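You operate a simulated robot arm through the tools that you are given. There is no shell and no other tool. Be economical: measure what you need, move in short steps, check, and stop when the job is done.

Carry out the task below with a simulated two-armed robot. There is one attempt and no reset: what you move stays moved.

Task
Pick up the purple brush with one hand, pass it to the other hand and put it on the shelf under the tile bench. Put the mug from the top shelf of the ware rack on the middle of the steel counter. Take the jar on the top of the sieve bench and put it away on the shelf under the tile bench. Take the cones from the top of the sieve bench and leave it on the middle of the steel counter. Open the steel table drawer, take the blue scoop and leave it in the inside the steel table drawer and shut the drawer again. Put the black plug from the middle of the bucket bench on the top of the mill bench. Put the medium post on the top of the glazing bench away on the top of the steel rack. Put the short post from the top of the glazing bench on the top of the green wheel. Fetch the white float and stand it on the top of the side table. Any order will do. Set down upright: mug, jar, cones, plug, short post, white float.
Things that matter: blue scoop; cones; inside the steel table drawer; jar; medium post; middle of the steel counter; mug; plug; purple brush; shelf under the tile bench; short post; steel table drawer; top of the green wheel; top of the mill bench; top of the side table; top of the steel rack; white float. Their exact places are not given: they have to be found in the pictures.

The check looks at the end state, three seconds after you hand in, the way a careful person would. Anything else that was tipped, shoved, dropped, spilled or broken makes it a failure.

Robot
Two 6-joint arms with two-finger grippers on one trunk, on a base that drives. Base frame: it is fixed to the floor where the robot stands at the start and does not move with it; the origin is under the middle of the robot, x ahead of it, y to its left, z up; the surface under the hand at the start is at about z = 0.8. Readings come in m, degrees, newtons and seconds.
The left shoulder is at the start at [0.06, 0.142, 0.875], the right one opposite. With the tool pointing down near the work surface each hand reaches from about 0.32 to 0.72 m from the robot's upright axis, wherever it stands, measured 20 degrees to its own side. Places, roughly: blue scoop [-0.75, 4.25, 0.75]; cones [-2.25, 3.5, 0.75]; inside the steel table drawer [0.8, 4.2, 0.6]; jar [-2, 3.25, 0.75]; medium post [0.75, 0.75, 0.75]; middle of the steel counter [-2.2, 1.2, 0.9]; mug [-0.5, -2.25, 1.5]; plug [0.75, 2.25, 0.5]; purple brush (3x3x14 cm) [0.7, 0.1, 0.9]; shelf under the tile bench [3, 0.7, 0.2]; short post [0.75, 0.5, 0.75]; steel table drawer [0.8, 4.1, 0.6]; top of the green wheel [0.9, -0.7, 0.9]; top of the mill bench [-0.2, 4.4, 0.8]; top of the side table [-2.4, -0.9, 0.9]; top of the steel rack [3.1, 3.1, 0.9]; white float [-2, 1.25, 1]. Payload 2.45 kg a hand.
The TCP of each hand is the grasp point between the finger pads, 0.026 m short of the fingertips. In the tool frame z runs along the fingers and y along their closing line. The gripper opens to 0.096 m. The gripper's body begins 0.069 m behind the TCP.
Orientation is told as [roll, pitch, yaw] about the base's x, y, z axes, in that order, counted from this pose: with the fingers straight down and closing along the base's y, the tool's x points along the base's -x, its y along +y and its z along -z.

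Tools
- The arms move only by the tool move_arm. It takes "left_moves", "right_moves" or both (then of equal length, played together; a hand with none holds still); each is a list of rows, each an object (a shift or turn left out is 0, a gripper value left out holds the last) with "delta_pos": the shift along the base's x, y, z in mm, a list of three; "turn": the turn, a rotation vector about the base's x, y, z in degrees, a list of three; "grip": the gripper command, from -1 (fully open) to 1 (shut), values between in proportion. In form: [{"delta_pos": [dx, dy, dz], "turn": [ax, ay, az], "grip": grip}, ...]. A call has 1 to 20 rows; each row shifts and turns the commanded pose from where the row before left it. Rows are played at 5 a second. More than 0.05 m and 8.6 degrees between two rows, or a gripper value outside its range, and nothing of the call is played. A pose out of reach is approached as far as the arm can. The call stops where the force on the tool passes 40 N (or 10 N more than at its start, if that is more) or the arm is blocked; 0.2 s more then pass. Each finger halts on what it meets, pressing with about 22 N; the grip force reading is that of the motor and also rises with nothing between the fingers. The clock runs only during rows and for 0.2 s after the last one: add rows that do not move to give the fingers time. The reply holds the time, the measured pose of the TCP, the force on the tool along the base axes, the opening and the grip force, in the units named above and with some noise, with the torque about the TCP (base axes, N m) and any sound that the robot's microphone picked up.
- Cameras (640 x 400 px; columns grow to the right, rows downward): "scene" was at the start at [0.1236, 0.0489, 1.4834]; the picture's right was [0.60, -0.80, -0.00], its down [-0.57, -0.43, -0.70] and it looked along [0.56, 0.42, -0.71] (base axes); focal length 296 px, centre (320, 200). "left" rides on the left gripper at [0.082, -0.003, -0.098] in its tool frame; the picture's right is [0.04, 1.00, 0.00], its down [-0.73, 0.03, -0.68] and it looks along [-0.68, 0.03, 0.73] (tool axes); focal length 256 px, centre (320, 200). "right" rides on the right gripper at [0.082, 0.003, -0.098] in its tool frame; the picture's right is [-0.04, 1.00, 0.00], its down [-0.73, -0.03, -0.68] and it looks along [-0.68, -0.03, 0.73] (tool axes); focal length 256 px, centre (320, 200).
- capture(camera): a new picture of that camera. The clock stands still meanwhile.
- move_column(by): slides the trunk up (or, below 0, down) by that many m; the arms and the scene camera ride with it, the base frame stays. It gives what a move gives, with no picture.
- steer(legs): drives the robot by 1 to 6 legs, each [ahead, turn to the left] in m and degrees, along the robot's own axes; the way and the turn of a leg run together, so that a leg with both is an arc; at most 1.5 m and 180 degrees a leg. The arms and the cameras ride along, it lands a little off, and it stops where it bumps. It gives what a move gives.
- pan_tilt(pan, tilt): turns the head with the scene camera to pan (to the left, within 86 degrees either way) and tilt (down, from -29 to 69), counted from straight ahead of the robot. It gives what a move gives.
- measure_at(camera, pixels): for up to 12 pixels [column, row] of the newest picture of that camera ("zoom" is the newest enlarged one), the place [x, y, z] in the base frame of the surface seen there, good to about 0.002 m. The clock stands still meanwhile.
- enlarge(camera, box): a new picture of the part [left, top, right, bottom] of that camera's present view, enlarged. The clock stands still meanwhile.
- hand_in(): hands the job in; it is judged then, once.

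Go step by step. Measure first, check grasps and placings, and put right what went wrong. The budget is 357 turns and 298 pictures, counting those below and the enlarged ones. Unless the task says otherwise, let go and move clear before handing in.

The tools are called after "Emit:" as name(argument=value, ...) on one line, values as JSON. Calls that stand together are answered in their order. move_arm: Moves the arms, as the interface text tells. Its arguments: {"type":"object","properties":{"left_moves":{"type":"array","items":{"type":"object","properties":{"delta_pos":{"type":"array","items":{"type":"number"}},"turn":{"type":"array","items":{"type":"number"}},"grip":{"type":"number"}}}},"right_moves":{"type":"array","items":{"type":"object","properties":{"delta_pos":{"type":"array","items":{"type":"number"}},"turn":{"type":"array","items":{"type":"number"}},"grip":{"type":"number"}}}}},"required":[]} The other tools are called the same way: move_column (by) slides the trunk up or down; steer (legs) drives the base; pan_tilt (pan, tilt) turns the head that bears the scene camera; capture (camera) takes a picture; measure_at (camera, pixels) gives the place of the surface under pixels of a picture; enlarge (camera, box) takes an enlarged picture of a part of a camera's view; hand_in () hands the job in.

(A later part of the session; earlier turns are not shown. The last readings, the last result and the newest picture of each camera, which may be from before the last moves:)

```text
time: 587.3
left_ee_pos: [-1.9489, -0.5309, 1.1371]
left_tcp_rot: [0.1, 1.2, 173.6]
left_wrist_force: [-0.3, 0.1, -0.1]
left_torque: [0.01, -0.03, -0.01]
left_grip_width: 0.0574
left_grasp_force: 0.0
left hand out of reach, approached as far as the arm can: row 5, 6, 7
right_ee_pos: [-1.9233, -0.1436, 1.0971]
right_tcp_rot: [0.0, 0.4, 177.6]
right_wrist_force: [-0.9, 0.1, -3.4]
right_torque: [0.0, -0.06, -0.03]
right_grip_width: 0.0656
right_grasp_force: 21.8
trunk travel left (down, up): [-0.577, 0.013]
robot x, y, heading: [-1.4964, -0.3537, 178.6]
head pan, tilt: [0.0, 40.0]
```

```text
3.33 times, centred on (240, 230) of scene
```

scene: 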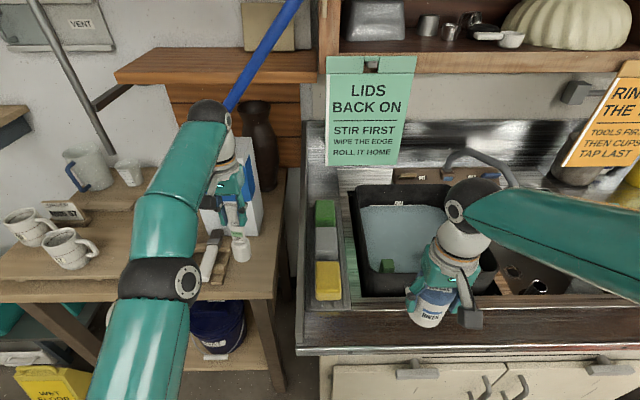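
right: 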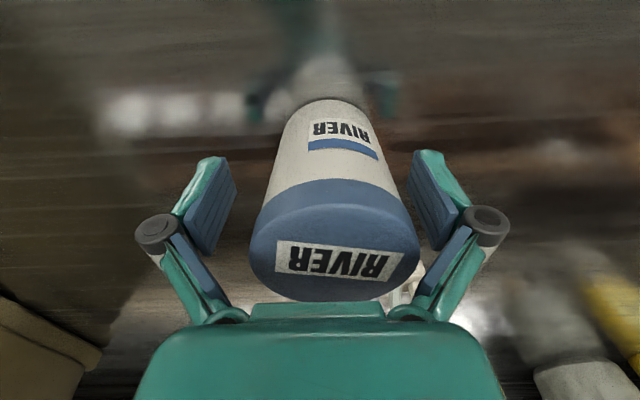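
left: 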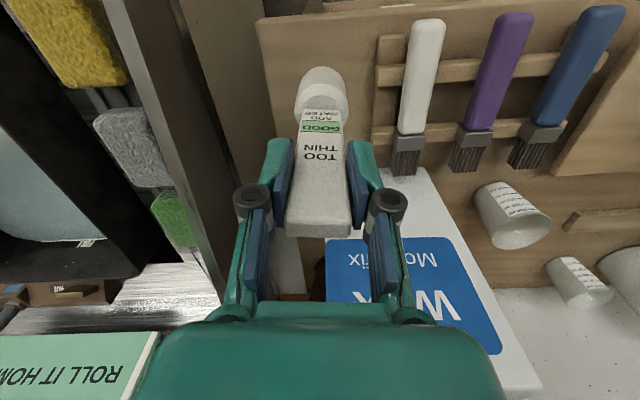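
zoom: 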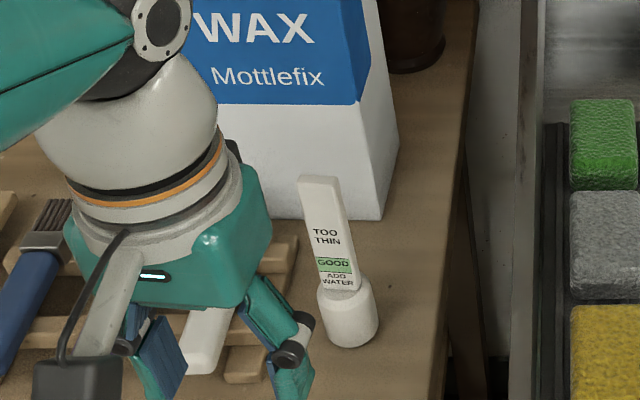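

The float stands upright on the side table. Now I head to the ware rack: back off, turn and drive to about (−0.6,−1.3).

Emit:
steer(legs=[[-0.35, 0]])

Emit:
steer(legs=[[0, 45]])

Emit:
steer(legs=[[0, 45]])

Emit:
steer(legs=[[0, 30]])

Emit:
steer(legs=[[1.0, 0]])

Emit:
steer(legs=[[0, -30]])

Emit:
pan_tilt(pan=0, tilt=15)

Emit:
capture(camera="scene")

```text
time: 589.6
left_ee_pos: [-1.5919, -0.5375, 1.1375]
left_tcp_rot: [0.1, 1.1, 173.6]
left_wrist_force: [0.3, 0.4, 0.0]
left_torque: [0.02, -0.01, -0.01]
left_grip_width: 0.0574
left_grasp_force: 0.0
right_ee_pos: [-1.5637, -0.1521, 1.0975]
right_tcp_rot: [0.1, 0.5, 177.6]
right_wrist_force: [0.2, -0.9, -3.1]
right_torque: [0.0, -0.02, -0.02]
right_grip_width: 0.0655
right_grasp_force: 22.3
trunk travel left (down, up): [-0.577, 0.013]
robot x, y, heading: [-1.1388, -0.3602, 178.5]
head pan, tilt: [0.0, 40.0]
```

```text
time: 592.3
left_ee_pos: [-1.339, -0.8054, 1.1381]
left_tcp_rot: [0.1, 1.2, -142.0]
left_wrist_force: [-0.5, -0.8, -0.5]
left_torque: [0.03, -0.01, -0.01]
left_grip_width: 0.0576
left_grasp_force: 0.1
right_ee_pos: [-1.5905, -0.5102, 1.0971]
right_tcp_rot: [-0.2, 0.5, -138.0]
right_wrist_force: [0.0, -0.3, -4.1]
right_torque: [0.04, -0.03, -0.01]
right_grip_width: 0.0654
right_grasp_force: 22.2
trunk travel left (down, up): [-0.577, 0.013]
robot x, y, heading: [-1.1603, -0.3361, -137.3]
head pan, tilt: [0.0, 40.0]
```

```text
time: 595.0
left_ee_pos: [-0.954, -0.7943, 1.1369]
left_tcp_rot: [0.0, 1.2, -96.6]
left_wrist_force: [0.0, -0.6, 0.2]
left_torque: [0.0, -0.03, 0.0]
left_grip_width: 0.0577
left_grasp_force: 0.1
right_ee_pos: [-1.3395, -0.7664, 1.0982]
right_tcp_rot: [0.0, 0.5, -92.6]
right_wrist_force: [-0.5, -0.3, -3.3]
right_torque: [0.03, -0.01, -0.01]
right_grip_width: 0.0655
right_grasp_force: 21.8
trunk travel left (down, up): [-0.577, 0.013]
robot x, y, heading: [-1.1927, -0.3372, -92.1]
head pan, tilt: [0.0, 40.0]
```

```text
time: 597.1
left_ee_pos: [-0.76, -0.6088, 1.1377]
left_tcp_rot: [0.2, 1.3, -66.8]
left_wrist_force: [-0.2, -0.2, -0.2]
left_torque: [-0.04, 0.0, 0.04]
left_grip_width: 0.0576
left_grasp_force: 0.2
right_ee_pos: [-1.1081, -0.7775, 1.0981]
right_tcp_rot: [-0.1, 0.4, -62.6]
right_wrist_force: [0.6, -0.1, -4.1]
right_torque: [0.02, 0.02, 0.0]
right_grip_width: 0.0657
right_grasp_force: 21.9
trunk travel left (down, up): [-0.577, 0.013]
robot x, y, heading: [-1.2149, -0.3451, -62.5]
head pan, tilt: [0.0, 40.0]
```

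```text
time: 602.4
left_ee_pos: [-0.2811, -1.491, 1.1391]
left_tcp_rot: [0.2, 1.2, -66.0]
left_wrist_force: [-0.8, 0.4, 0.1]
left_torque: [0.02, 0.04, 0.0]
left_grip_width: 0.0576
left_grasp_force: 0.0
right_ee_pos: [-0.6275, -1.6638, 1.0981]
right_tcp_rot: [-0.1, 0.5, -62.0]
right_wrist_force: [-0.6, 0.4, -3.3]
right_torque: [0.05, 0.02, 0.0]
right_grip_width: 0.0653
right_grasp_force: 21.7
trunk travel left (down, up): [-0.577, 0.013]
robot x, y, heading: [-0.7401, -1.2348, -61.1]
head pan, tilt: [0.0, 40.0]
```

```text
time: 604.4
left_ee_pos: [-0.4693, -1.6856, 1.1393]
left_tcp_rot: [0.1, 1.2, -95.9]
left_wrist_force: [-0.5, 0.6, 0.0]
left_torque: [-0.04, 0.0, 0.03]
left_grip_width: 0.0577
left_grasp_force: 0.0
right_ee_pos: [-0.8581, -1.662, 1.0999]
right_tcp_rot: [-0.1, 0.5, -91.9]
right_wrist_force: [-0.6, 0.7, -4.3]
right_torque: [0.04, -0.01, 0.0]
right_grip_width: 0.0653
right_grasp_force: 21.5
trunk travel left (down, up): [-0.577, 0.013]
robot x, y, heading: [-0.7185, -1.2334, -91.0]
head pan, tilt: [0.0, 40.0]
```

```text
time: 605.3
left_ee_pos: [-0.4698, -1.6851, 1.1399]
left_tcp_rot: [0.1, 1.2, -95.9]
left_wrist_force: [-0.7, -0.5, -0.4]
left_torque: [-0.02, -0.02, -0.02]
left_grip_width: 0.0577
left_grasp_force: 0.1
right_ee_pos: [-0.857, -1.6619, 1.0996]
right_tcp_rot: [-0.1, 0.6, -91.9]
right_wrist_force: [1.1, -0.5, -4.7]
right_torque: [0.07, -0.01, 0.0]
right_grip_width: 0.0654
right_grasp_force: 22.4
trunk travel left (down, up): [-0.577, 0.013]
robot x, y, heading: [-0.7211, -1.2355, -90.8]
head pan, tilt: [0.0, 15.0]
```

```text
100 pictures are left
```

scene: 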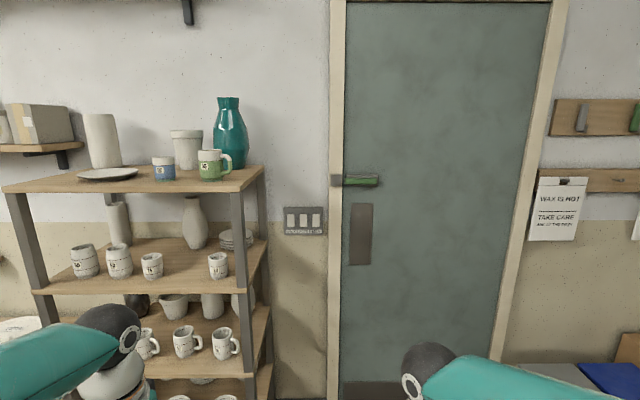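

The top shelf has a green-white mug with handle at (212,165). I enlarge and measure.

Emit:
enlarge(camera="scene", box=[70, 90, 270, 200])

Emit:
measure_at(camera="scene", pixels=[[210, 153], [210, 170], [200, 165], [221, 165], [229, 162], [212, 182], [165, 168], [185, 145], [230, 140], [240, 180], [212, 189], [150, 170]])

```text
3.20 times, centred on (170, 145) of scene
```

zoom: 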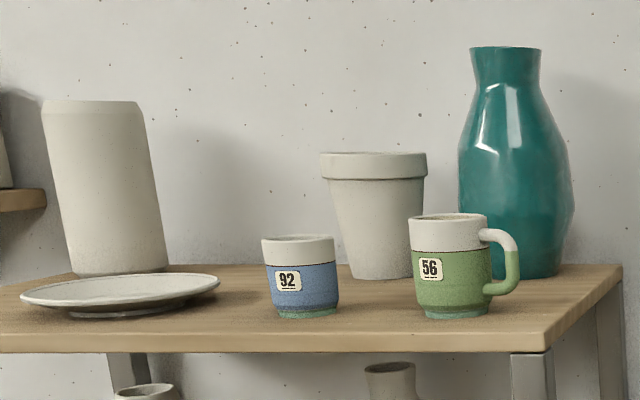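

```text
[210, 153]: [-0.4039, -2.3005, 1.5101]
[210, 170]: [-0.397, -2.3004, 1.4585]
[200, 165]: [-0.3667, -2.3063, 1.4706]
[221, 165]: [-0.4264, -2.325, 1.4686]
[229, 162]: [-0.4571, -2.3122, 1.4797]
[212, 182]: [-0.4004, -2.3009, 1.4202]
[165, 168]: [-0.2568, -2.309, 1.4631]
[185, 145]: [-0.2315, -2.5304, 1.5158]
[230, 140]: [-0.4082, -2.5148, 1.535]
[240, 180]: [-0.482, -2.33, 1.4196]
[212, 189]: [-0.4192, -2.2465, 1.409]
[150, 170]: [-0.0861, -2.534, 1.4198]
```

Mug: centre ≈(−0.40,−2.337), z 1.42–1.52, handle pointing WNW. Only a horizontal hand reaches that height; I'll grip the body with the handle facing the palm, hand flipped so the camera is above. First I test flipping the left hand by 180° yaw here.

Emit:
move_arm(left_moves=[{"turn": [0, 0, -8.5]}, {"turn": [0, 0, -8.5]}, {"turn": [0, 0, -8.5]}, {"turn": [0, 0, -8.5]}, {"turn": [0, 0, -8.5]}, {"turn": [0, 0, -8.5]}, {"turn": [0, 0, -8.5]}, {"turn": [0, 0, -8.5]}, {"turn": [0, 0, -8.5]}, {"turn": [0, 0, -8.5]}, {"turn": [0, 0, -8.5]}, {"turn": [0, 0, -8.5]}, {"turn": [0, 0, -8.5]}, {"turn": [0, 0, -8.5]}, {"turn": [0, 0, -8.5]}, {"turn": [0, 0, -8.5]}, {"turn": [0, 0, -8.5]}, {"turn": [0, 0, -8.5]}, {"turn": [0, 0, -8.5]}, {"turn": [0, 0, -8.5]}])

```text
time: 609.5
left_ee_pos: [-0.4711, -1.6854, 1.1385]
left_tcp_rot: [0.2, 1.1, 94.0]
left_wrist_force: [-0.6, -0.5, 0.2]
left_torque: [0.02, -0.02, 0.01]
left_grip_width: 0.0577
left_grasp_force: 0.0
right_ee_pos: [-0.858, -1.663, 1.0995]
right_tcp_rot: [-0.1, 0.6, -91.8]
right_wrist_force: [0.0, 0.1, -3.5]
right_torque: [0.03, 0.02, 0.02]
right_grip_width: 0.0653
right_grasp_force: 21.6
trunk travel left (down, up): [-0.577, 0.013]
robot x, y, heading: [-0.7148, -1.2333, -91.1]
head pan, tilt: [0.0, 15.0]
```

The flip works (yaw 94°). Now I pitch the left hand to point straight ahead, rising at the same time.

Emit:
move_arm(left_moves=[{"delta_pos": [0, -14, 12], "turn": [-8.3, 0, 0]}, {"delta_pos": [0, -14, 12], "turn": [-8.3, 0, 0]}, {"delta_pos": [0, -14, 12], "turn": [-8.3, 0, 0]}, {"delta_pos": [0, -14, 12], "turn": [-8.3, 0, 0]}, {"delta_pos": [0, -14, 12], "turn": [-8.3, 0, 0]}, {"delta_pos": [0, -14, 12], "turn": [-8.3, 0, 0]}, {"delta_pos": [0, -14, 12], "turn": [-8.3, 0, 0]}, {"delta_pos": [0, -14, 12], "turn": [-8.3, 0, 0]}, {"delta_pos": [0, -14, 12], "turn": [-8.3, 0, 0]}, {"delta_pos": [0, -14, 12], "turn": [-8.3, 0, 0]}, {"delta_pos": [0, -10, 12], "turn": [-7, 0, 0]}, {}])

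Emit:
capture(camera="left")

Emit:
pan_tilt(pan=20, tilt=30)

Emit:
capture(camera="scene")

```text
time: 612.1
left_ee_pos: [-0.5046, -1.8331, 1.2958]
left_tcp_rot: [99.0, 85.8, -170.3]
left_wrist_force: [0.2, -0.4, -0.7]
left_torque: [0.0, 0.04, -0.01]
left_grip_width: 0.0577
left_grasp_force: 0.1
left hand out of reach, approached as far as the arm can: row 10, 11
right_ee_pos: [-0.8576, -1.6634, 1.1001]
right_tcp_rot: [-0.2, 0.4, -91.9]
right_wrist_force: [-0.2, -0.3, -4.2]
right_torque: [0.06, 0.01, -0.04]
right_grip_width: 0.0654
right_grasp_force: 22.1
trunk travel left (down, up): [-0.577, 0.013]
robot x, y, heading: [-0.7165, -1.2341, -91.1]
head pan, tilt: [0.0, 15.0]
```

```text
98 pictures are left
```

left: 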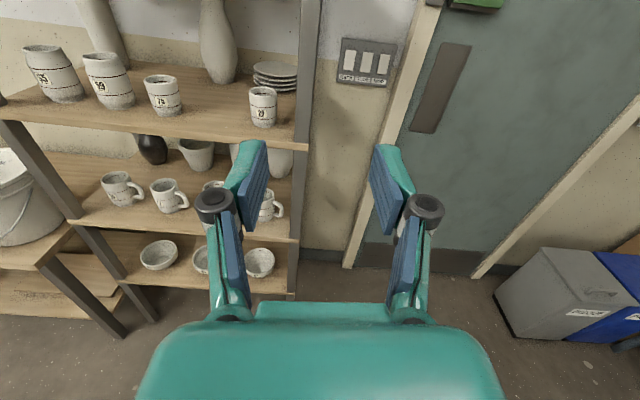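

```text
time: 612.9
left_ee_pos: [-0.5051, -1.8327, 1.2954]
left_tcp_rot: [98.0, 85.8, -171.1]
left_wrist_force: [-0.7, 0.0, 0.3]
left_torque: [0.0, -0.02, 0.0]
left_grip_width: 0.0579
left_grasp_force: 0.0
right_ee_pos: [-0.8577, -1.6622, 1.099]
right_tcp_rot: [-0.1, 0.4, -91.9]
right_wrist_force: [0.0, -0.2, -3.6]
right_torque: [0.07, 0.01, -0.02]
right_grip_width: 0.065
right_grasp_force: 22.3
trunk travel left (down, up): [-0.577, 0.013]
robot x, y, heading: [-0.7169, -1.2315, -91.0]
head pan, tilt: [20.0, 30.0]
```

```text
97 pictures are left
```

scene: 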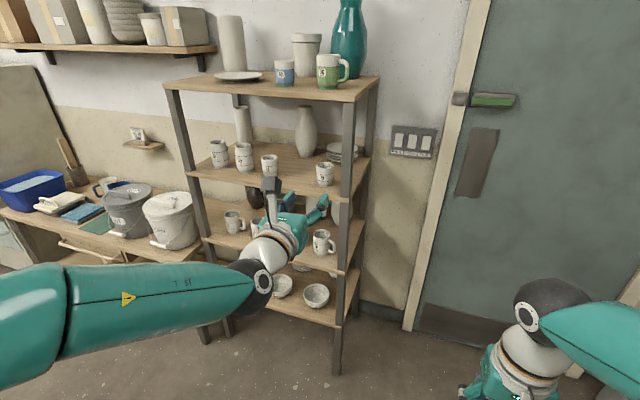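

The hand now points ahead with the camera on top. I measure the rack's corner, its post and the walls.

Emit:
measure_at(camera="scene", pixels=[[350, 95], [378, 78], [348, 160], [332, 72], [347, 68], [320, 88], [410, 300], [390, 200], [440, 330], [352, 30], [284, 72], [328, 55]])

Emit:
enlarge(camera="scene", box=[260, 30, 400, 110])

```text
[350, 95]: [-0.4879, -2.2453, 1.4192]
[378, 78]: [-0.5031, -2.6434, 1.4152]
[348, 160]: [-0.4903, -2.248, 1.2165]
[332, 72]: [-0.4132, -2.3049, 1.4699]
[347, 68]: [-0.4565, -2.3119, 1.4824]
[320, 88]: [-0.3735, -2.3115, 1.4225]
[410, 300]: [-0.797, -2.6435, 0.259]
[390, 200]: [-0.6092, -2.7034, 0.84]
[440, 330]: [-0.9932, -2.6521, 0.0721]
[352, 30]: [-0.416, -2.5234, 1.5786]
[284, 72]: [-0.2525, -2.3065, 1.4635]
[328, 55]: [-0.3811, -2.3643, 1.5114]
```

```text
4.57 times, centred on (330, 70) of scene
```

zoom: 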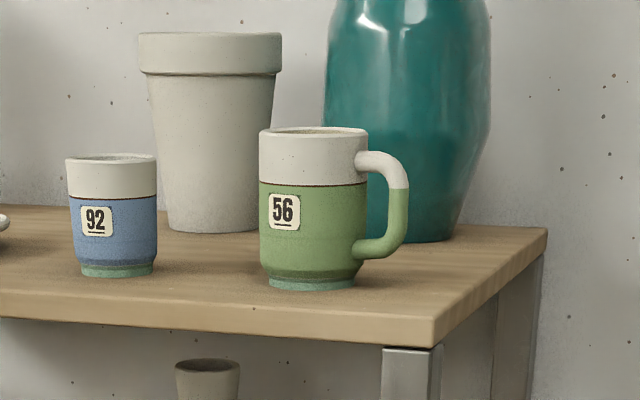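

I measure the mug's outline in the zoom.

Emit:
measure_at(camera="zoom", pixels=[[264, 220], [362, 230], [310, 130], [310, 145], [315, 240], [398, 200], [402, 220], [385, 160], [380, 248], [290, 128], [345, 129]])

```text
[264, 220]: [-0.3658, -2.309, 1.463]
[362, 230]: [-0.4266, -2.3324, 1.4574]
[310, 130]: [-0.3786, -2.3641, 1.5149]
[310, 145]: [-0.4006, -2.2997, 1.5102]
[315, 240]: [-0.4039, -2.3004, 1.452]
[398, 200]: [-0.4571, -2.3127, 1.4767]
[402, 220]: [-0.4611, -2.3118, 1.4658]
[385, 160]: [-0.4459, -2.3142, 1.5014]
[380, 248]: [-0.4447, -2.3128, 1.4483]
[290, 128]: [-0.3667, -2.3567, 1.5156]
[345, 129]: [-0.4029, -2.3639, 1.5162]
```

Rack's left edge is x −0.50, wall y −2.70. I'll approach with robot heading ≈−50° and the hand pointing ≈−15°. First tuck the right hand slightly inward and drive to (−1.39,−1.72).

Emit:
move_arm(right_moves=[{"delta_pos": [35, 0, 0]}, {"delta_pos": [35, 0, 0]}, {"delta_pos": [30, 0, 0]}, {}])

Emit:
steer(legs=[[0, -53]])

Emit:
steer(legs=[[0.83, 0]])

Emit:
steer(legs=[[0, 47]])

Emit:
steer(legs=[[0, 47]])

Emit:
move_column(by=0.013)

Emit:
capture(camera="scene")

```text
time: 613.9
left_ee_pos: [-0.5062, -1.8326, 1.2959]
left_tcp_rot: [98.0, 85.9, -171.2]
left_wrist_force: [0.3, 0.1, 0.1]
left_torque: [0.01, 0.0, 0.04]
left_grip_width: 0.0577
left_grasp_force: 0.1
right_ee_pos: [-0.7579, -1.6605, 1.1019]
right_tcp_rot: [0.0, 0.6, -92.0]
right_wrist_force: [-1.1, -0.2, -4.2]
right_torque: [0.06, 0.02, -0.01]
right_grip_width: 0.0653
right_grasp_force: 22.4
trunk travel left (down, up): [-0.577, 0.013]
robot x, y, heading: [-0.7156, -1.2337, -91.2]
head pan, tilt: [20.0, 30.0]
```

```text
time: 617.0
left_ee_pos: [-1.0702, -1.7653, 1.2964]
left_tcp_rot: [98.4, 86.1, 136.5]
left_wrist_force: [-0.6, -0.1, 0.3]
left_torque: [-0.02, -0.05, 0.07]
left_grip_width: 0.0575
left_grasp_force: 0.0
right_ee_pos: [-1.0836, -1.4593, 1.1017]
right_tcp_rot: [0.1, 0.6, -144.7]
right_wrist_force: [-1.3, 1.3, -3.8]
right_torque: [-0.04, -0.1, -0.03]
right_grip_width: 0.0658
right_grasp_force: 22.6
trunk travel left (down, up): [-0.577, 0.013]
robot x, y, heading: [-0.7002, -1.2611, -143.7]
head pan, tilt: [20.0, 30.0]
stopped in leg 1: the robot was blocked; the commanded pose is now the measured one
```

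```text
time: 621.4
left_ee_pos: [-1.7211, -2.2575, 1.2973]
left_tcp_rot: [97.9, 85.8, 136.5]
left_wrist_force: [-0.7, -0.3, -0.4]
left_torque: [-0.01, 0.0, 0.03]
left_grip_width: 0.0575
left_grasp_force: 0.0
right_ee_pos: [-1.7389, -1.9505, 1.1029]
right_tcp_rot: [-0.1, 0.5, -144.2]
right_wrist_force: [-0.7, -0.3, -3.6]
right_torque: [0.03, -0.06, -0.02]
right_grip_width: 0.0657
right_grasp_force: 22.0
trunk travel left (down, up): [-0.577, 0.013]
robot x, y, heading: [-1.3578, -1.7494, -143.1]
head pan, tilt: [20.0, 30.0]
```

```text
time: 624.7
left_ee_pos: [-1.2231, -2.3656, 1.296]
left_tcp_rot: [99.7, 85.8, -174.2]
left_wrist_force: [0.0, -0.8, -0.4]
left_torque: [-0.02, -0.02, -0.07]
left_grip_width: 0.0576
left_grasp_force: 0.1
right_ee_pos: [-1.4619, -2.171, 1.1029]
right_tcp_rot: [-0.1, 0.5, -96.7]
right_wrist_force: [0.7, -0.1, -3.1]
right_torque: [0.07, 0.05, -0.02]
right_grip_width: 0.0656
right_grasp_force: 22.2
trunk travel left (down, up): [-0.577, 0.013]
robot x, y, heading: [-1.3847, -1.752, -96.3]
head pan, tilt: [20.0, 30.0]
stopped in leg 1: the robot was blocked; the commanded pose is now the measured one
```

```text
time: 627.5
left_ee_pos: [-0.8353, -2.058, 1.3003]
left_tcp_rot: [82.2, 85.9, -143.4]
left_wrist_force: [0.2, -1.0, -0.2]
left_torque: [0.01, 0.02, -0.02]
left_grip_width: 0.0576
left_grasp_force: 0.0
right_ee_pos: [-1.1346, -2.095, 1.1034]
right_tcp_rot: [-0.1, 0.6, -50.2]
right_wrist_force: [-0.4, -1.1, -4.5]
right_torque: [0.07, 0.02, -0.01]
right_grip_width: 0.0652
right_grasp_force: 21.5
trunk travel left (down, up): [-0.577, 0.013]
robot x, y, heading: [-1.4116, -1.7681, -50.1]
head pan, tilt: [20.0, 30.0]
```

```text
time: 628.1
left_ee_pos: [-0.8328, -2.0555, 1.314]
left_tcp_rot: [82.8, 85.9, -143.1]
left_wrist_force: [0.1, 0.4, 0.3]
left_torque: [0.0, 0.01, -0.05]
left_grip_width: 0.0579
left_grasp_force: 0.1
right_ee_pos: [-1.1326, -2.0943, 1.1164]
right_tcp_rot: [-0.2, 0.6, -50.3]
right_wrist_force: [1.1, 0.4, -3.5]
right_torque: [0.0, 0.09, 0.0]
right_grip_width: 0.0655
right_grasp_force: 22.0
trunk travel left (down, up): [-0.59, 0.0]
robot x, y, heading: [-1.4143, -1.7712, -50.0]
head pan, tilt: [20.0, 30.0]
```

```text
95 pictures are left
```

scene: 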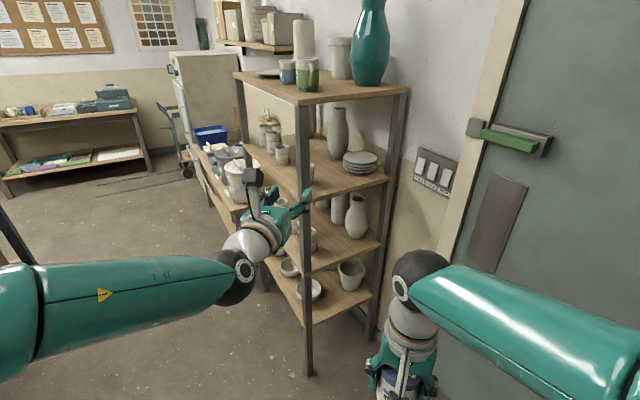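

Robot at heading −50°. I yaw the hand +35° (to −15°), raising it to z≈1.478 and pulling it a bit back/left.

Emit:
move_arm(left_moves=[{"delta_pos": [-13, 28, 33], "turn": [0, 0, 7]}, {"delta_pos": [-13, 28, 33], "turn": [0, 0, 7]}, {"delta_pos": [-13, 28, 33], "turn": [0, 0, 7]}, {"delta_pos": [-13, 28, 33], "turn": [0, 0, 7]}, {"delta_pos": [-13, 28, 32], "turn": [0, 0, 7], "grip": -0.95}, {}])

Emit:
capture(camera="left")

Emit:
capture(camera="scene")

```text
time: 629.5
left_ee_pos: [-0.8977, -1.9147, 1.4769]
left_tcp_rot: [82.0, 86.1, -108.7]
left_wrist_force: [0.9, -1.2, 0.0]
left_torque: [-0.02, -0.01, -0.01]
left_grip_width: 0.0937
left_grasp_force: 0.0
right_ee_pos: [-1.1358, -2.0943, 1.1171]
right_tcp_rot: [-0.1, 0.6, -50.3]
right_wrist_force: [0.0, 0.0, -3.1]
right_torque: [0.03, 0.05, -0.01]
right_grip_width: 0.0653
right_grasp_force: 22.2
trunk travel left (down, up): [-0.59, 0.0]
robot x, y, heading: [-1.4146, -1.7686, -50.1]
head pan, tilt: [20.0, 30.0]
```

```text
94 pictures are left
```

left: 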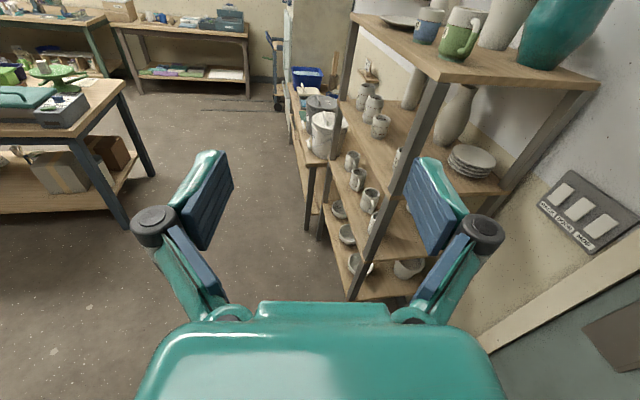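

```text
93 pictures are left
```

scene: 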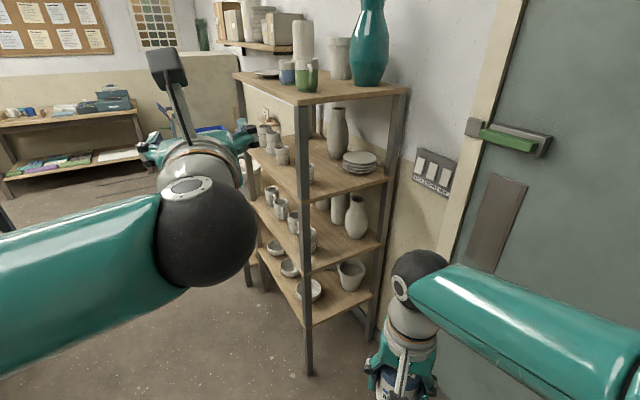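

Hand pointing ≈−11°. I turn it −4° and drive 0.44 m forward to the pre-grasp position.

Emit:
move_arm(left_moves=[{"turn": [0, 0, -4]}, {}])

Emit:
steer(legs=[[0.42, 0]])

Emit:
capture(camera="left")

Emit:
capture(camera="scene")

```text
time: 630.1
left_ee_pos: [-0.9006, -1.9168, 1.4776]
left_tcp_rot: [82.4, 85.9, -112.4]
left_wrist_force: [0.8, -0.2, -0.3]
left_torque: [0.02, 0.0, 0.04]
left_grip_width: 0.0937
left_grasp_force: 0.0
right_ee_pos: [-1.1353, -2.096, 1.1167]
right_tcp_rot: [0.1, 0.6, -50.2]
right_wrist_force: [0.1, -0.2, -3.4]
right_torque: [0.06, 0.03, 0.01]
right_grip_width: 0.0656
right_grasp_force: 22.1
trunk travel left (down, up): [-0.59, 0.0]
robot x, y, heading: [-1.4168, -1.7719, -50.3]
head pan, tilt: [20.0, 30.0]
```

```text
time: 632.7
left_ee_pos: [-0.6337, -2.24, 1.4781]
left_tcp_rot: [82.5, 85.9, -112.8]
left_wrist_force: [0.1, -0.1, 0.0]
left_torque: [-0.03, -0.04, 0.01]
left_grip_width: 0.0935
left_grasp_force: 0.1
right_ee_pos: [-0.8719, -2.4173, 1.1165]
right_tcp_rot: [-0.1, 0.6, -50.6]
right_wrist_force: [0.0, -0.3, -3.5]
right_torque: [0.03, 0.06, 0.0]
right_grip_width: 0.0656
right_grasp_force: 21.7
trunk travel left (down, up): [-0.59, 0.0]
robot x, y, heading: [-1.1507, -2.0873, -50.7]
head pan, tilt: [20.0, 30.0]
```

```text
92 pictures are left
```

left: 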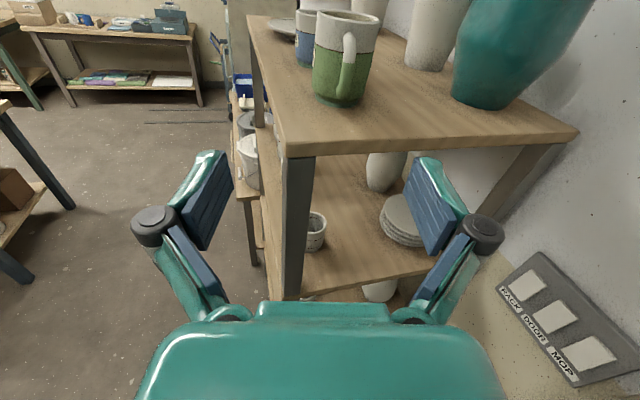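

```text
91 pictures are left
```

scene: 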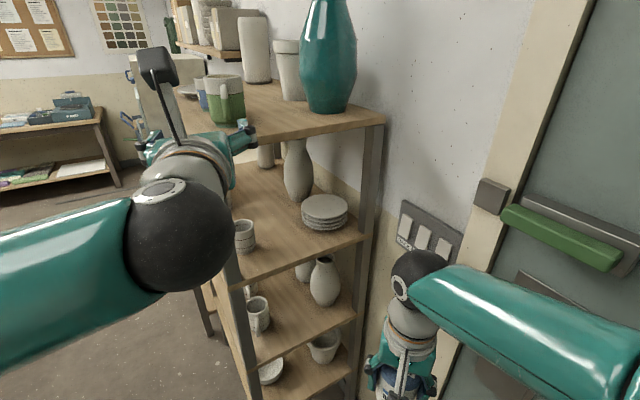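

The handle faces the palm nicely (left picture 347,60). I measure mug and handle from here.

Emit:
measure_at(camera="left", pixels=[[349, 45], [345, 85], [318, 55], [375, 60], [335, 75], [362, 75], [345, 15], [290, 150], [480, 100], [340, 105], [322, 20], [378, 20]])

```text
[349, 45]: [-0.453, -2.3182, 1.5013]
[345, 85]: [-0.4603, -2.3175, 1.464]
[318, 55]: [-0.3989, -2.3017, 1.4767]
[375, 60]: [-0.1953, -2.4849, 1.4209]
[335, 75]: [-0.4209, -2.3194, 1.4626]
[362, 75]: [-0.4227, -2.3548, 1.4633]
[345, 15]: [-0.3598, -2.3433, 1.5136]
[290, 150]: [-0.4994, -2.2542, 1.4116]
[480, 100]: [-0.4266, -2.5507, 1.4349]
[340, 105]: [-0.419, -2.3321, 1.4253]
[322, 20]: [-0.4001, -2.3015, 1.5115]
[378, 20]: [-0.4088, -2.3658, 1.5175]
```

Mug centre (−0.390,−2.338), r≈37 mm. I correct laterally by 30 mm, then advance 160 mm and check.

Emit:
move_arm(left_moves=[{"delta_pos": [-8, -29, 0]}, {"delta_pos": [38.6, -10.6, 0]}, {"delta_pos": [38.6, -10.6, 0]}, {"delta_pos": [38.6, -10.6, 0]}, {"delta_pos": [38.6, -10.6, 0]}, {}])

Emit:
capture(camera="left")

Emit:
capture(camera="scene")

```text
time: 634.1
left_ee_pos: [-0.4891, -2.3087, 1.4776]
left_tcp_rot: [83.7, 85.8, -111.7]
left_wrist_force: [-0.2, 0.5, -0.3]
left_torque: [-0.03, 0.03, 0.03]
left_grip_width: 0.0935
left_grasp_force: 0.1
right_ee_pos: [-0.8729, -2.4155, 1.116]
right_tcp_rot: [-0.1, 0.6, -50.7]
right_wrist_force: [-0.9, 0.8, -2.9]
right_torque: [0.0, 0.0, 0.03]
right_grip_width: 0.0655
right_grasp_force: 22.2
trunk travel left (down, up): [-0.59, 0.0]
robot x, y, heading: [-1.1434, -2.0851, -50.3]
head pan, tilt: [20.0, 30.0]
```

```text
90 pictures are left
```

left: 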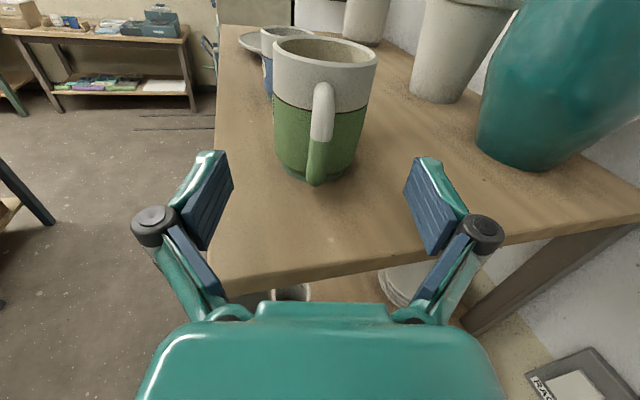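

```text
89 pictures are left
```

scene: 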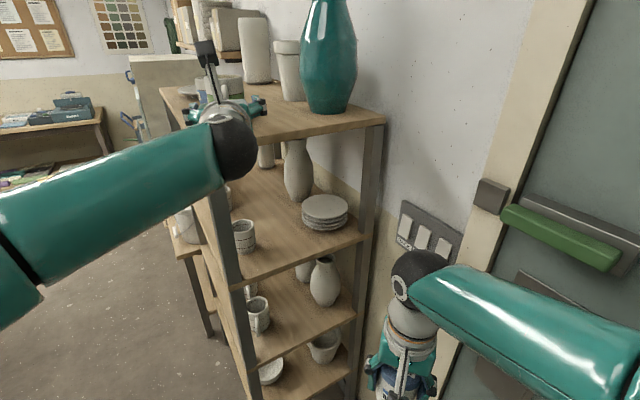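

Aligned. I advance the remaining ~88 mm in three rows.

Emit:
move_arm(left_moves=[{"delta_pos": [30, -9, 0]}, {"delta_pos": [30, -9, 0]}, {"delta_pos": [24, -7.5, 0]}, {}])

Emit:
capture(camera="left")

```text
time: 635.1
left_ee_pos: [-0.4034, -2.3372, 1.4763]
left_tcp_rot: [83.4, 86.0, -111.8]
left_wrist_force: [-0.4, 0.1, 0.6]
left_torque: [-0.01, 0.02, -0.02]
left_grip_width: 0.0936
left_grasp_force: 0.0
right_ee_pos: [-0.8738, -2.4156, 1.1171]
right_tcp_rot: [-0.1, 0.6, -50.7]
right_wrist_force: [-0.4, 0.0, -3.2]
right_torque: [0.09, 0.04, -0.01]
right_grip_width: 0.0657
right_grasp_force: 21.8
trunk travel left (down, up): [-0.59, 0.0]
robot x, y, heading: [-1.1521, -2.087, -50.4]
head pan, tilt: [20.0, 30.0]
```

```text
88 pictures are left
```

left: 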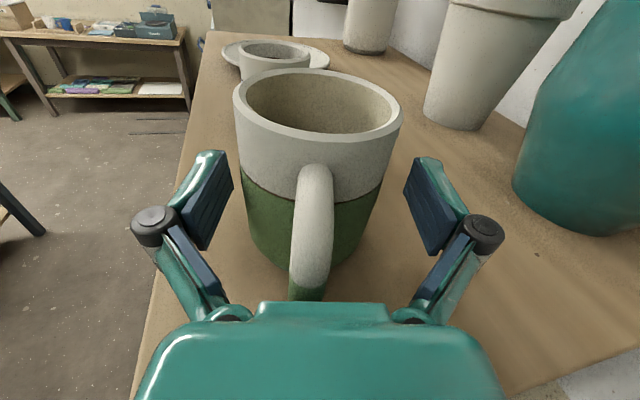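

Mug is between the pads, handle in front of the palm. I close.

Emit:
move_arm(left_moves=[{"grip": 0.0}, {"grip": 1}, {}, {}])

Emit:
move_arm(left_moves=[{"delta_pos": [0, 0, 8]}, {"delta_pos": [0, 0, 15]}, {}])

Emit:
capture(camera="left")

```text
time: 636.1
left_ee_pos: [-0.4031, -2.3373, 1.4759]
left_tcp_rot: [82.6, 86.1, -112.5]
left_wrist_force: [1.6, 1.3, 0.3]
left_torque: [0.07, -0.1, 0.03]
left_grip_width: 0.0715
left_grasp_force: 22.0
right_ee_pos: [-0.8723, -2.4157, 1.1166]
right_tcp_rot: [-0.1, 0.7, -50.6]
right_wrist_force: [-0.4, 0.0, -3.2]
right_torque: [-0.01, 0.01, -0.02]
right_grip_width: 0.0655
right_grasp_force: 21.8
trunk travel left (down, up): [-0.59, 0.0]
robot x, y, heading: [-1.1447, -2.0888, -50.5]
head pan, tilt: [20.0, 30.0]
```

```text
time: 636.9
left_ee_pos: [-0.404, -2.3376, 1.4992]
left_tcp_rot: [81.8, 86.0, -113.4]
left_wrist_force: [-0.5, 0.3, -2.8]
left_torque: [0.03, -0.01, 0.03]
left_grip_width: 0.0701
left_grasp_force: 21.6
right_ee_pos: [-0.8718, -2.4169, 1.1171]
right_tcp_rot: [-0.1, 0.7, -50.8]
right_wrist_force: [0.2, -0.5, -3.1]
right_torque: [0.04, 0.0, -0.01]
right_grip_width: 0.0656
right_grasp_force: 22.1
trunk travel left (down, up): [-0.59, 0.0]
robot x, y, heading: [-1.1519, -2.088, -50.4]
head pan, tilt: [20.0, 30.0]
```

```text
87 pictures are left
```

left: 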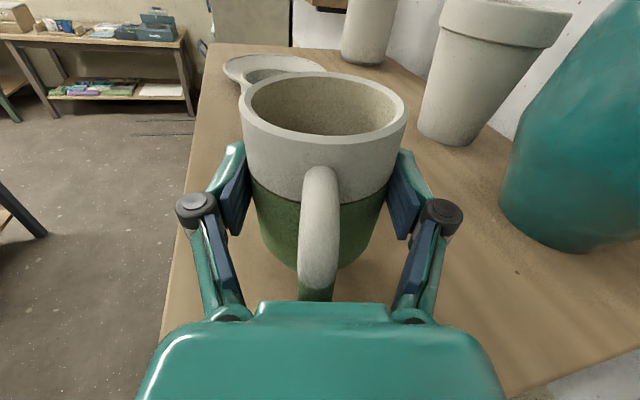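

Mug held and lifted. I withdraw along the approach line, then reverse the robot.

Emit:
move_arm(left_moves=[{"delta_pos": [-38, 10.6, 0]}, {"delta_pos": [-38, 10.6, 0]}, {"delta_pos": [-38, 10.6, 0]}, {"delta_pos": [-38, 10.6, 0]}, {"delta_pos": [-38, 10.6, 0]}, {"delta_pos": [-30, 10.6, 0]}, {}])

Emit:
steer(legs=[[-0.5, 0]])

Emit:
capture(camera="scene")

```text
time: 638.5
left_ee_pos: [-0.6248, -2.2732, 1.4998]
left_tcp_rot: [81.9, 86.0, -113.1]
left_wrist_force: [0.3, 0.1, -2.6]
left_torque: [0.0, 0.05, -0.04]
left_grip_width: 0.0698
left_grasp_force: 21.8
right_ee_pos: [-0.8719, -2.4174, 1.116]
right_tcp_rot: [-0.2, 0.6, -50.8]
right_wrist_force: [0.6, -0.6, -3.4]
right_torque: [0.01, 0.03, 0.01]
right_grip_width: 0.0655
right_grasp_force: 21.8
trunk travel left (down, up): [-0.59, 0.0]
robot x, y, heading: [-1.1502, -2.0896, -50.6]
head pan, tilt: [20.0, 30.0]
```

```text
time: 641.5
left_ee_pos: [-0.9518, -1.8713, 1.4999]
left_tcp_rot: [82.9, 86.0, -111.2]
left_wrist_force: [-0.7, 0.8, -3.0]
left_torque: [0.05, 0.04, 0.0]
left_grip_width: 0.0699
left_grasp_force: 22.0
right_ee_pos: [-1.1954, -2.0179, 1.1172]
right_tcp_rot: [0.0, 0.6, -49.6]
right_wrist_force: [-0.1, 0.3, -3.7]
right_torque: [0.03, 0.03, 0.01]
right_grip_width: 0.0653
right_grasp_force: 21.5
trunk travel left (down, up): [-0.59, 0.0]
robot x, y, heading: [-1.4804, -1.6974, -49.6]
head pan, tilt: [20.0, 30.0]
```

```text
86 pictures are left
```

scene: 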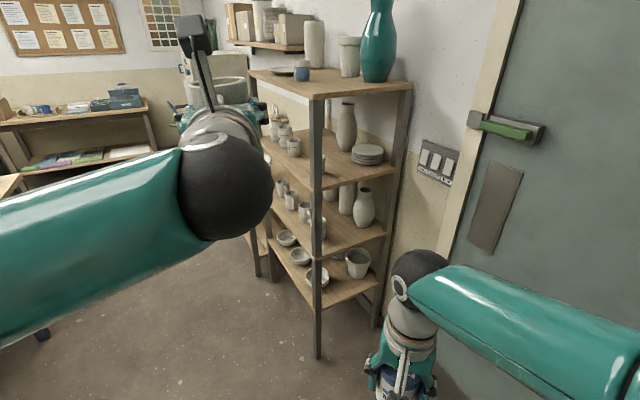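

Now I straighten the left hand with the robot's heading and lower it to about z 1.15 for the drive.

Emit:
move_arm(left_moves=[{"delta_pos": [1, -15, -30], "turn": [0, 0, -3.5]}, {"delta_pos": [1, -15, -35], "turn": [0, 0, -3.5]}, {"delta_pos": [1, -15, -35], "turn": [0, 0, -3.5]}, {"delta_pos": [1, -15, -35], "turn": [0, 0, -3.5]}, {"delta_pos": [1, -15, -35], "turn": [0, 0, -3.5]}, {"delta_pos": [1, -15, -35], "turn": [0, 0, -3.5]}, {"delta_pos": [1, -15, -35], "turn": [0, 0, -3.5]}, {"delta_pos": [1, -15, -35], "turn": [0, 0, -3.5]}, {"delta_pos": [1, -15, -35], "turn": [0, 0, -3.5]}, {"delta_pos": [1, -15, -35], "turn": [0, 0, -3.5]}, {}])

Emit:
capture(camera="left")

```text
time: 643.9
left_ee_pos: [-0.9812, -2.0438, 1.176]
left_tcp_rot: [75.6, 85.9, -152.3]
left_wrist_force: [0.5, 0.5, -2.7]
left_torque: [0.05, 0.0, -0.05]
left_grip_width: 0.0698
left_grasp_force: 22.1
left hand out of reach, approached as far as the arm can: row 9, 10
right_ee_pos: [-1.1964, -2.0197, 1.1186]
right_tcp_rot: [-0.1, 0.6, -49.6]
right_wrist_force: [0.1, -0.4, -3.9]
right_torque: [0.04, 0.05, -0.02]
right_grip_width: 0.0656
right_grasp_force: 22.0
trunk travel left (down, up): [-0.59, 0.0]
robot x, y, heading: [-1.4752, -1.6986, -49.6]
head pan, tilt: [20.0, 30.0]
```

```text
85 pictures are left
```

left: 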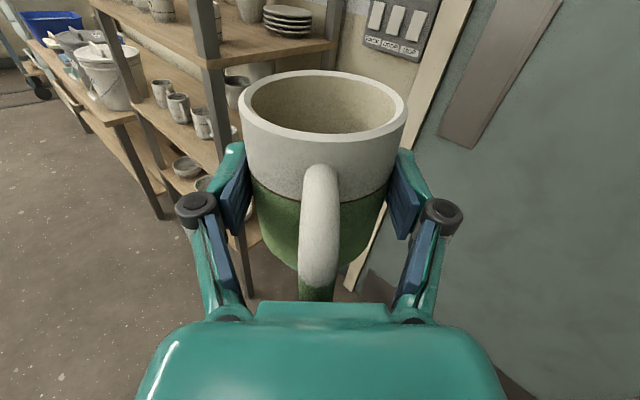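

I drive to the steel counter via (−1.05,−0.95).

Emit:
steer(legs=[[0, 45]])

Emit:
steer(legs=[[0, 45]])

Emit:
steer(legs=[[0, 20]])

Emit:
steer(legs=[[0.9, 0]])

Emit:
steer(legs=[[0, 30]])

Emit:
steer(legs=[[1.2, 0]])

Emit:
steer(legs=[[1.0, 0]])

```text
time: 646.6
left_ee_pos: [-0.8761, -1.606, 1.1795]
left_tcp_rot: [59.9, 85.5, -121.6]
left_wrist_force: [-0.4, 0.6, -3.6]
left_torque: [0.01, 0.03, 0.01]
left_grip_width: 0.07
left_grasp_force: 22.3
right_ee_pos: [-1.0466, -1.73, 1.1178]
right_tcp_rot: [0.0, 0.6, -5.2]
right_wrist_force: [0.6, 0.1, -3.6]
right_torque: [-0.02, 0.03, 0.02]
right_grip_width: 0.0655
right_grasp_force: 22.0
trunk travel left (down, up): [-0.59, 0.0]
robot x, y, heading: [-1.4773, -1.7315, -5.6]
head pan, tilt: [20.0, 30.0]
```

```text
time: 649.3
left_ee_pos: [-1.1348, -1.2252, 1.1843]
left_tcp_rot: [48.3, 84.9, -86.4]
left_wrist_force: [0.2, -0.4, -2.7]
left_torque: [0.0, 0.03, -0.02]
left_grip_width: 0.0699
left_grasp_force: 21.9
right_ee_pos: [-1.173, -1.4285, 1.1174]
right_tcp_rot: [-0.1, 0.6, 39.3]
right_wrist_force: [0.3, -0.3, -2.7]
right_torque: [-0.02, 0.07, 0.04]
right_grip_width: 0.0655
right_grasp_force: 21.6
trunk travel left (down, up): [-0.59, 0.0]
robot x, y, heading: [-1.4591, -1.7576, 38.7]
head pan, tilt: [20.0, 30.0]
```

```text
time: 651.0
left_ee_pos: [-1.35, -1.1451, 1.1872]
left_tcp_rot: [43.3, 84.4, -68.8]
left_wrist_force: [0.3, -0.1, -3.1]
left_torque: [-0.04, 0.03, 0.0]
left_grip_width: 0.0699
left_grasp_force: 21.7
right_ee_pos: [-1.3129, -1.3465, 1.1185]
right_tcp_rot: [-0.1, 0.6, 60.9]
right_wrist_force: [0.2, -0.4, -4.1]
right_torque: [-0.03, 0.05, 0.0]
right_grip_width: 0.0655
right_grasp_force: 21.6
trunk travel left (down, up): [-0.59, 0.0]
robot x, y, heading: [-1.4418, -1.7652, 60.1]
head pan, tilt: [20.0, 30.0]
```

```text
time: 655.7
left_ee_pos: [-0.9156, -0.3657, 1.1869]
left_tcp_rot: [42.9, 84.6, -68.6]
left_wrist_force: [-0.1, 0.3, -3.3]
left_torque: [0.02, 0.0, -0.04]
left_grip_width: 0.0699
left_grasp_force: 21.8
right_ee_pos: [-0.8767, -0.5668, 1.1182]
right_tcp_rot: [-0.1, 0.6, 61.3]
right_wrist_force: [-0.4, 0.2, -4.1]
right_torque: [-0.06, 0.02, 0.0]
right_grip_width: 0.0659
right_grasp_force: 21.9
trunk travel left (down, up): [-0.59, 0.0]
robot x, y, heading: [-0.9993, -0.989, 61.0]
head pan, tilt: [20.0, 30.0]
```

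```text
time: 657.8
left_ee_pos: [-1.2394, -0.4089, 1.1904]
left_tcp_rot: [36.7, 83.9, -42.6]
left_wrist_force: [-0.7, -0.7, -2.5]
left_torque: [-0.03, 0.0, -0.04]
left_grip_width: 0.0698
left_grasp_force: 21.7
right_ee_pos: [-1.102, -0.5584, 1.126]
right_tcp_rot: [0.7, 0.3, 90.9]
right_wrist_force: [0.5, 0.5, -3.6]
right_torque: [-0.05, 0.02, -0.02]
right_grip_width: 0.0654
right_grasp_force: 22.3
trunk travel left (down, up): [-0.59, 0.0]
robot x, y, heading: [-0.9767, -0.9884, 91.1]
head pan, tilt: [20.0, 30.0]
```

```text
time: 663.9
left_ee_pos: [-1.2853, 0.7643, 1.1906]
left_tcp_rot: [36.5, 83.9, -41.8]
left_wrist_force: [0.0, 0.7, -2.8]
left_torque: [0.01, 0.0, 0.0]
left_grip_width: 0.0698
left_grasp_force: 22.3
right_ee_pos: [-1.1428, 0.6216, 1.1262]
right_tcp_rot: [0.8, 0.3, 91.7]
right_wrist_force: [0.0, 0.1, -3.5]
right_torque: [-0.08, -0.03, -0.06]
right_grip_width: 0.0656
right_grasp_force: 21.8
trunk travel left (down, up): [-0.59, 0.0]
robot x, y, heading: [-1.0108, 0.1912, 92.2]
head pan, tilt: [20.0, 30.0]
```

```text
time: 669.1
left_ee_pos: [-1.3344, 1.7599, 1.1905]
left_tcp_rot: [36.5, 84.0, -41.2]
left_wrist_force: [-0.6, -0.5, -3.6]
left_torque: [-0.01, -0.02, -0.02]
left_grip_width: 0.0699
left_grasp_force: 21.8
right_ee_pos: [-1.1895, 1.6177, 1.1246]
right_tcp_rot: [0.7, 0.3, 92.3]
right_wrist_force: [0.0, -0.2, -3.8]
right_torque: [-0.11, -0.02, 0.01]
right_grip_width: 0.0652
right_grasp_force: 22.0
trunk travel left (down, up): [-0.59, 0.0]
robot x, y, heading: [-1.056, 1.1877, 92.8]
head pan, tilt: [20.0, 30.0]
```

The hands have come rather close to each other. I move the right hand 120 mm to its right before turning.

Emit:
move_arm(right_moves=[{"delta_pos": [40, 0, 0]}, {"delta_pos": [40, 0, 0]}, {"delta_pos": [40, 0, 0]}, {}])

Emit:
pan_tilt(pan=15, tilt=45)

Emit:
capture(camera="scene")

```text
time: 670.1
left_ee_pos: [-1.3346, 1.7574, 1.191]
left_tcp_rot: [36.9, 83.9, -40.8]
left_wrist_force: [-0.6, -0.2, -2.9]
left_torque: [-0.04, 0.0, -0.02]
left_grip_width: 0.0698
left_grasp_force: 22.3
right_ee_pos: [-1.0698, 1.6146, 1.126]
right_tcp_rot: [0.6, 0.3, 92.3]
right_wrist_force: [-1.7, -0.4, -3.4]
right_torque: [-0.04, -0.02, -0.04]
right_grip_width: 0.0656
right_grasp_force: 22.2
trunk travel left (down, up): [-0.59, 0.0]
robot x, y, heading: [-1.0508, 1.1931, 92.7]
head pan, tilt: [20.0, 30.0]
```

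```text
time: 670.9
left_ee_pos: [-1.3334, 1.7587, 1.1908]
left_tcp_rot: [36.6, 84.0, -41.1]
left_wrist_force: [-0.4, 0.1, -2.5]
left_torque: [-0.03, -0.02, 0.01]
left_grip_width: 0.0697
left_grasp_force: 22.3
right_ee_pos: [-1.0701, 1.614, 1.1257]
right_tcp_rot: [0.7, 0.3, 92.4]
right_wrist_force: [0.2, 0.1, -3.0]
right_torque: [-0.06, -0.05, 0.01]
right_grip_width: 0.0654
right_grasp_force: 21.7
trunk travel left (down, up): [-0.59, 0.0]
robot x, y, heading: [-1.0574, 1.1884, 92.7]
head pan, tilt: [15.0, 45.0]
```

```text
84 pictures are left
```

scene: 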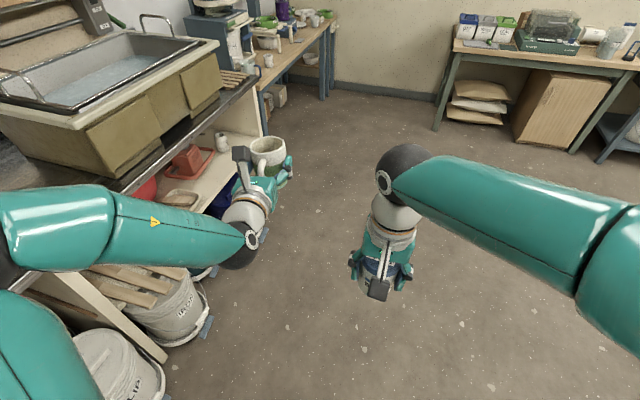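

I turn left to face the counter.

Emit:
steer(legs=[[0, 44]])

Emit:
steer(legs=[[0, 43]])

Emit:
pan_tilt(pan=0, tilt=42)

Emit:
capture(camera="scene")

```text
time: 673.5
left_ee_pos: [-1.6446, 1.4152, 1.1951]
left_tcp_rot: [29.6, 83.1, -2.8]
left_wrist_force: [0.2, 0.8, -3.0]
left_torque: [0.01, -0.01, -0.01]
left_grip_width: 0.0696
left_grasp_force: 22.3
right_ee_pos: [-1.3572, 1.4877, 1.1256]
right_tcp_rot: [0.7, 0.2, 135.7]
right_wrist_force: [-0.4, -0.5, -4.5]
right_torque: [-0.05, -0.04, 0.01]
right_grip_width: 0.0656
right_grasp_force: 22.1
trunk travel left (down, up): [-0.59, 0.0]
robot x, y, heading: [-1.0344, 1.2118, 135.7]
head pan, tilt: [15.0, 45.0]
```

```text
time: 676.1
left_ee_pos: [-1.6212, 0.95, 1.1991]
left_tcp_rot: [23.6, 82.1, 36.2]
left_wrist_force: [-1.3, -0.3, -2.7]
left_torque: [-0.02, -0.05, 0.04]
left_grip_width: 0.07
left_grasp_force: 21.9
right_ee_pos: [-1.4596, 1.1924, 1.1257]
right_tcp_rot: [0.7, 0.2, 178.5]
right_wrist_force: [0.1, -0.2, -3.4]
right_torque: [-0.02, -0.09, 0.0]
right_grip_width: 0.0654
right_grasp_force: 21.2
trunk travel left (down, up): [-0.59, 0.0]
robot x, y, heading: [-1.0328, 1.2447, 178.3]
head pan, tilt: [15.0, 45.0]
```

```text
time: 676.9
left_ee_pos: [-1.6203, 0.9544, 1.1997]
left_tcp_rot: [23.4, 82.1, 35.9]
left_wrist_force: [0.1, 0.8, -2.7]
left_torque: [0.0, 0.0, 0.01]
left_grip_width: 0.0697
left_grasp_force: 22.1
right_ee_pos: [-1.4588, 1.1945, 1.1259]
right_tcp_rot: [0.6, 0.3, 178.5]
right_wrist_force: [-0.1, 0.0, -2.9]
right_torque: [-0.02, -0.07, 0.01]
right_grip_width: 0.0651
right_grasp_force: 21.7
trunk travel left (down, up): [-0.59, 0.0]
robot x, y, heading: [-1.0313, 1.2444, 178.3]
head pan, tilt: [0.0, 42.0]
```

```text
83 pictures are left
```

scene: 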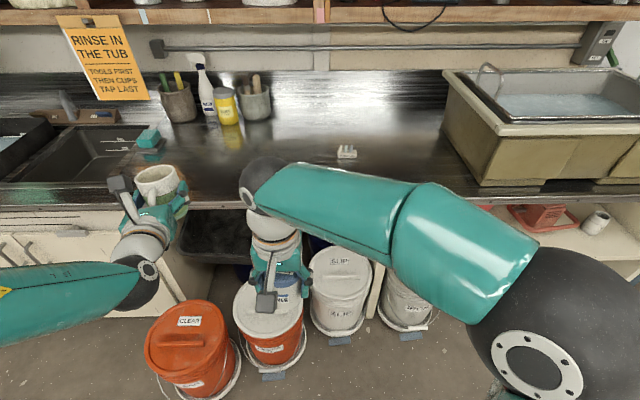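

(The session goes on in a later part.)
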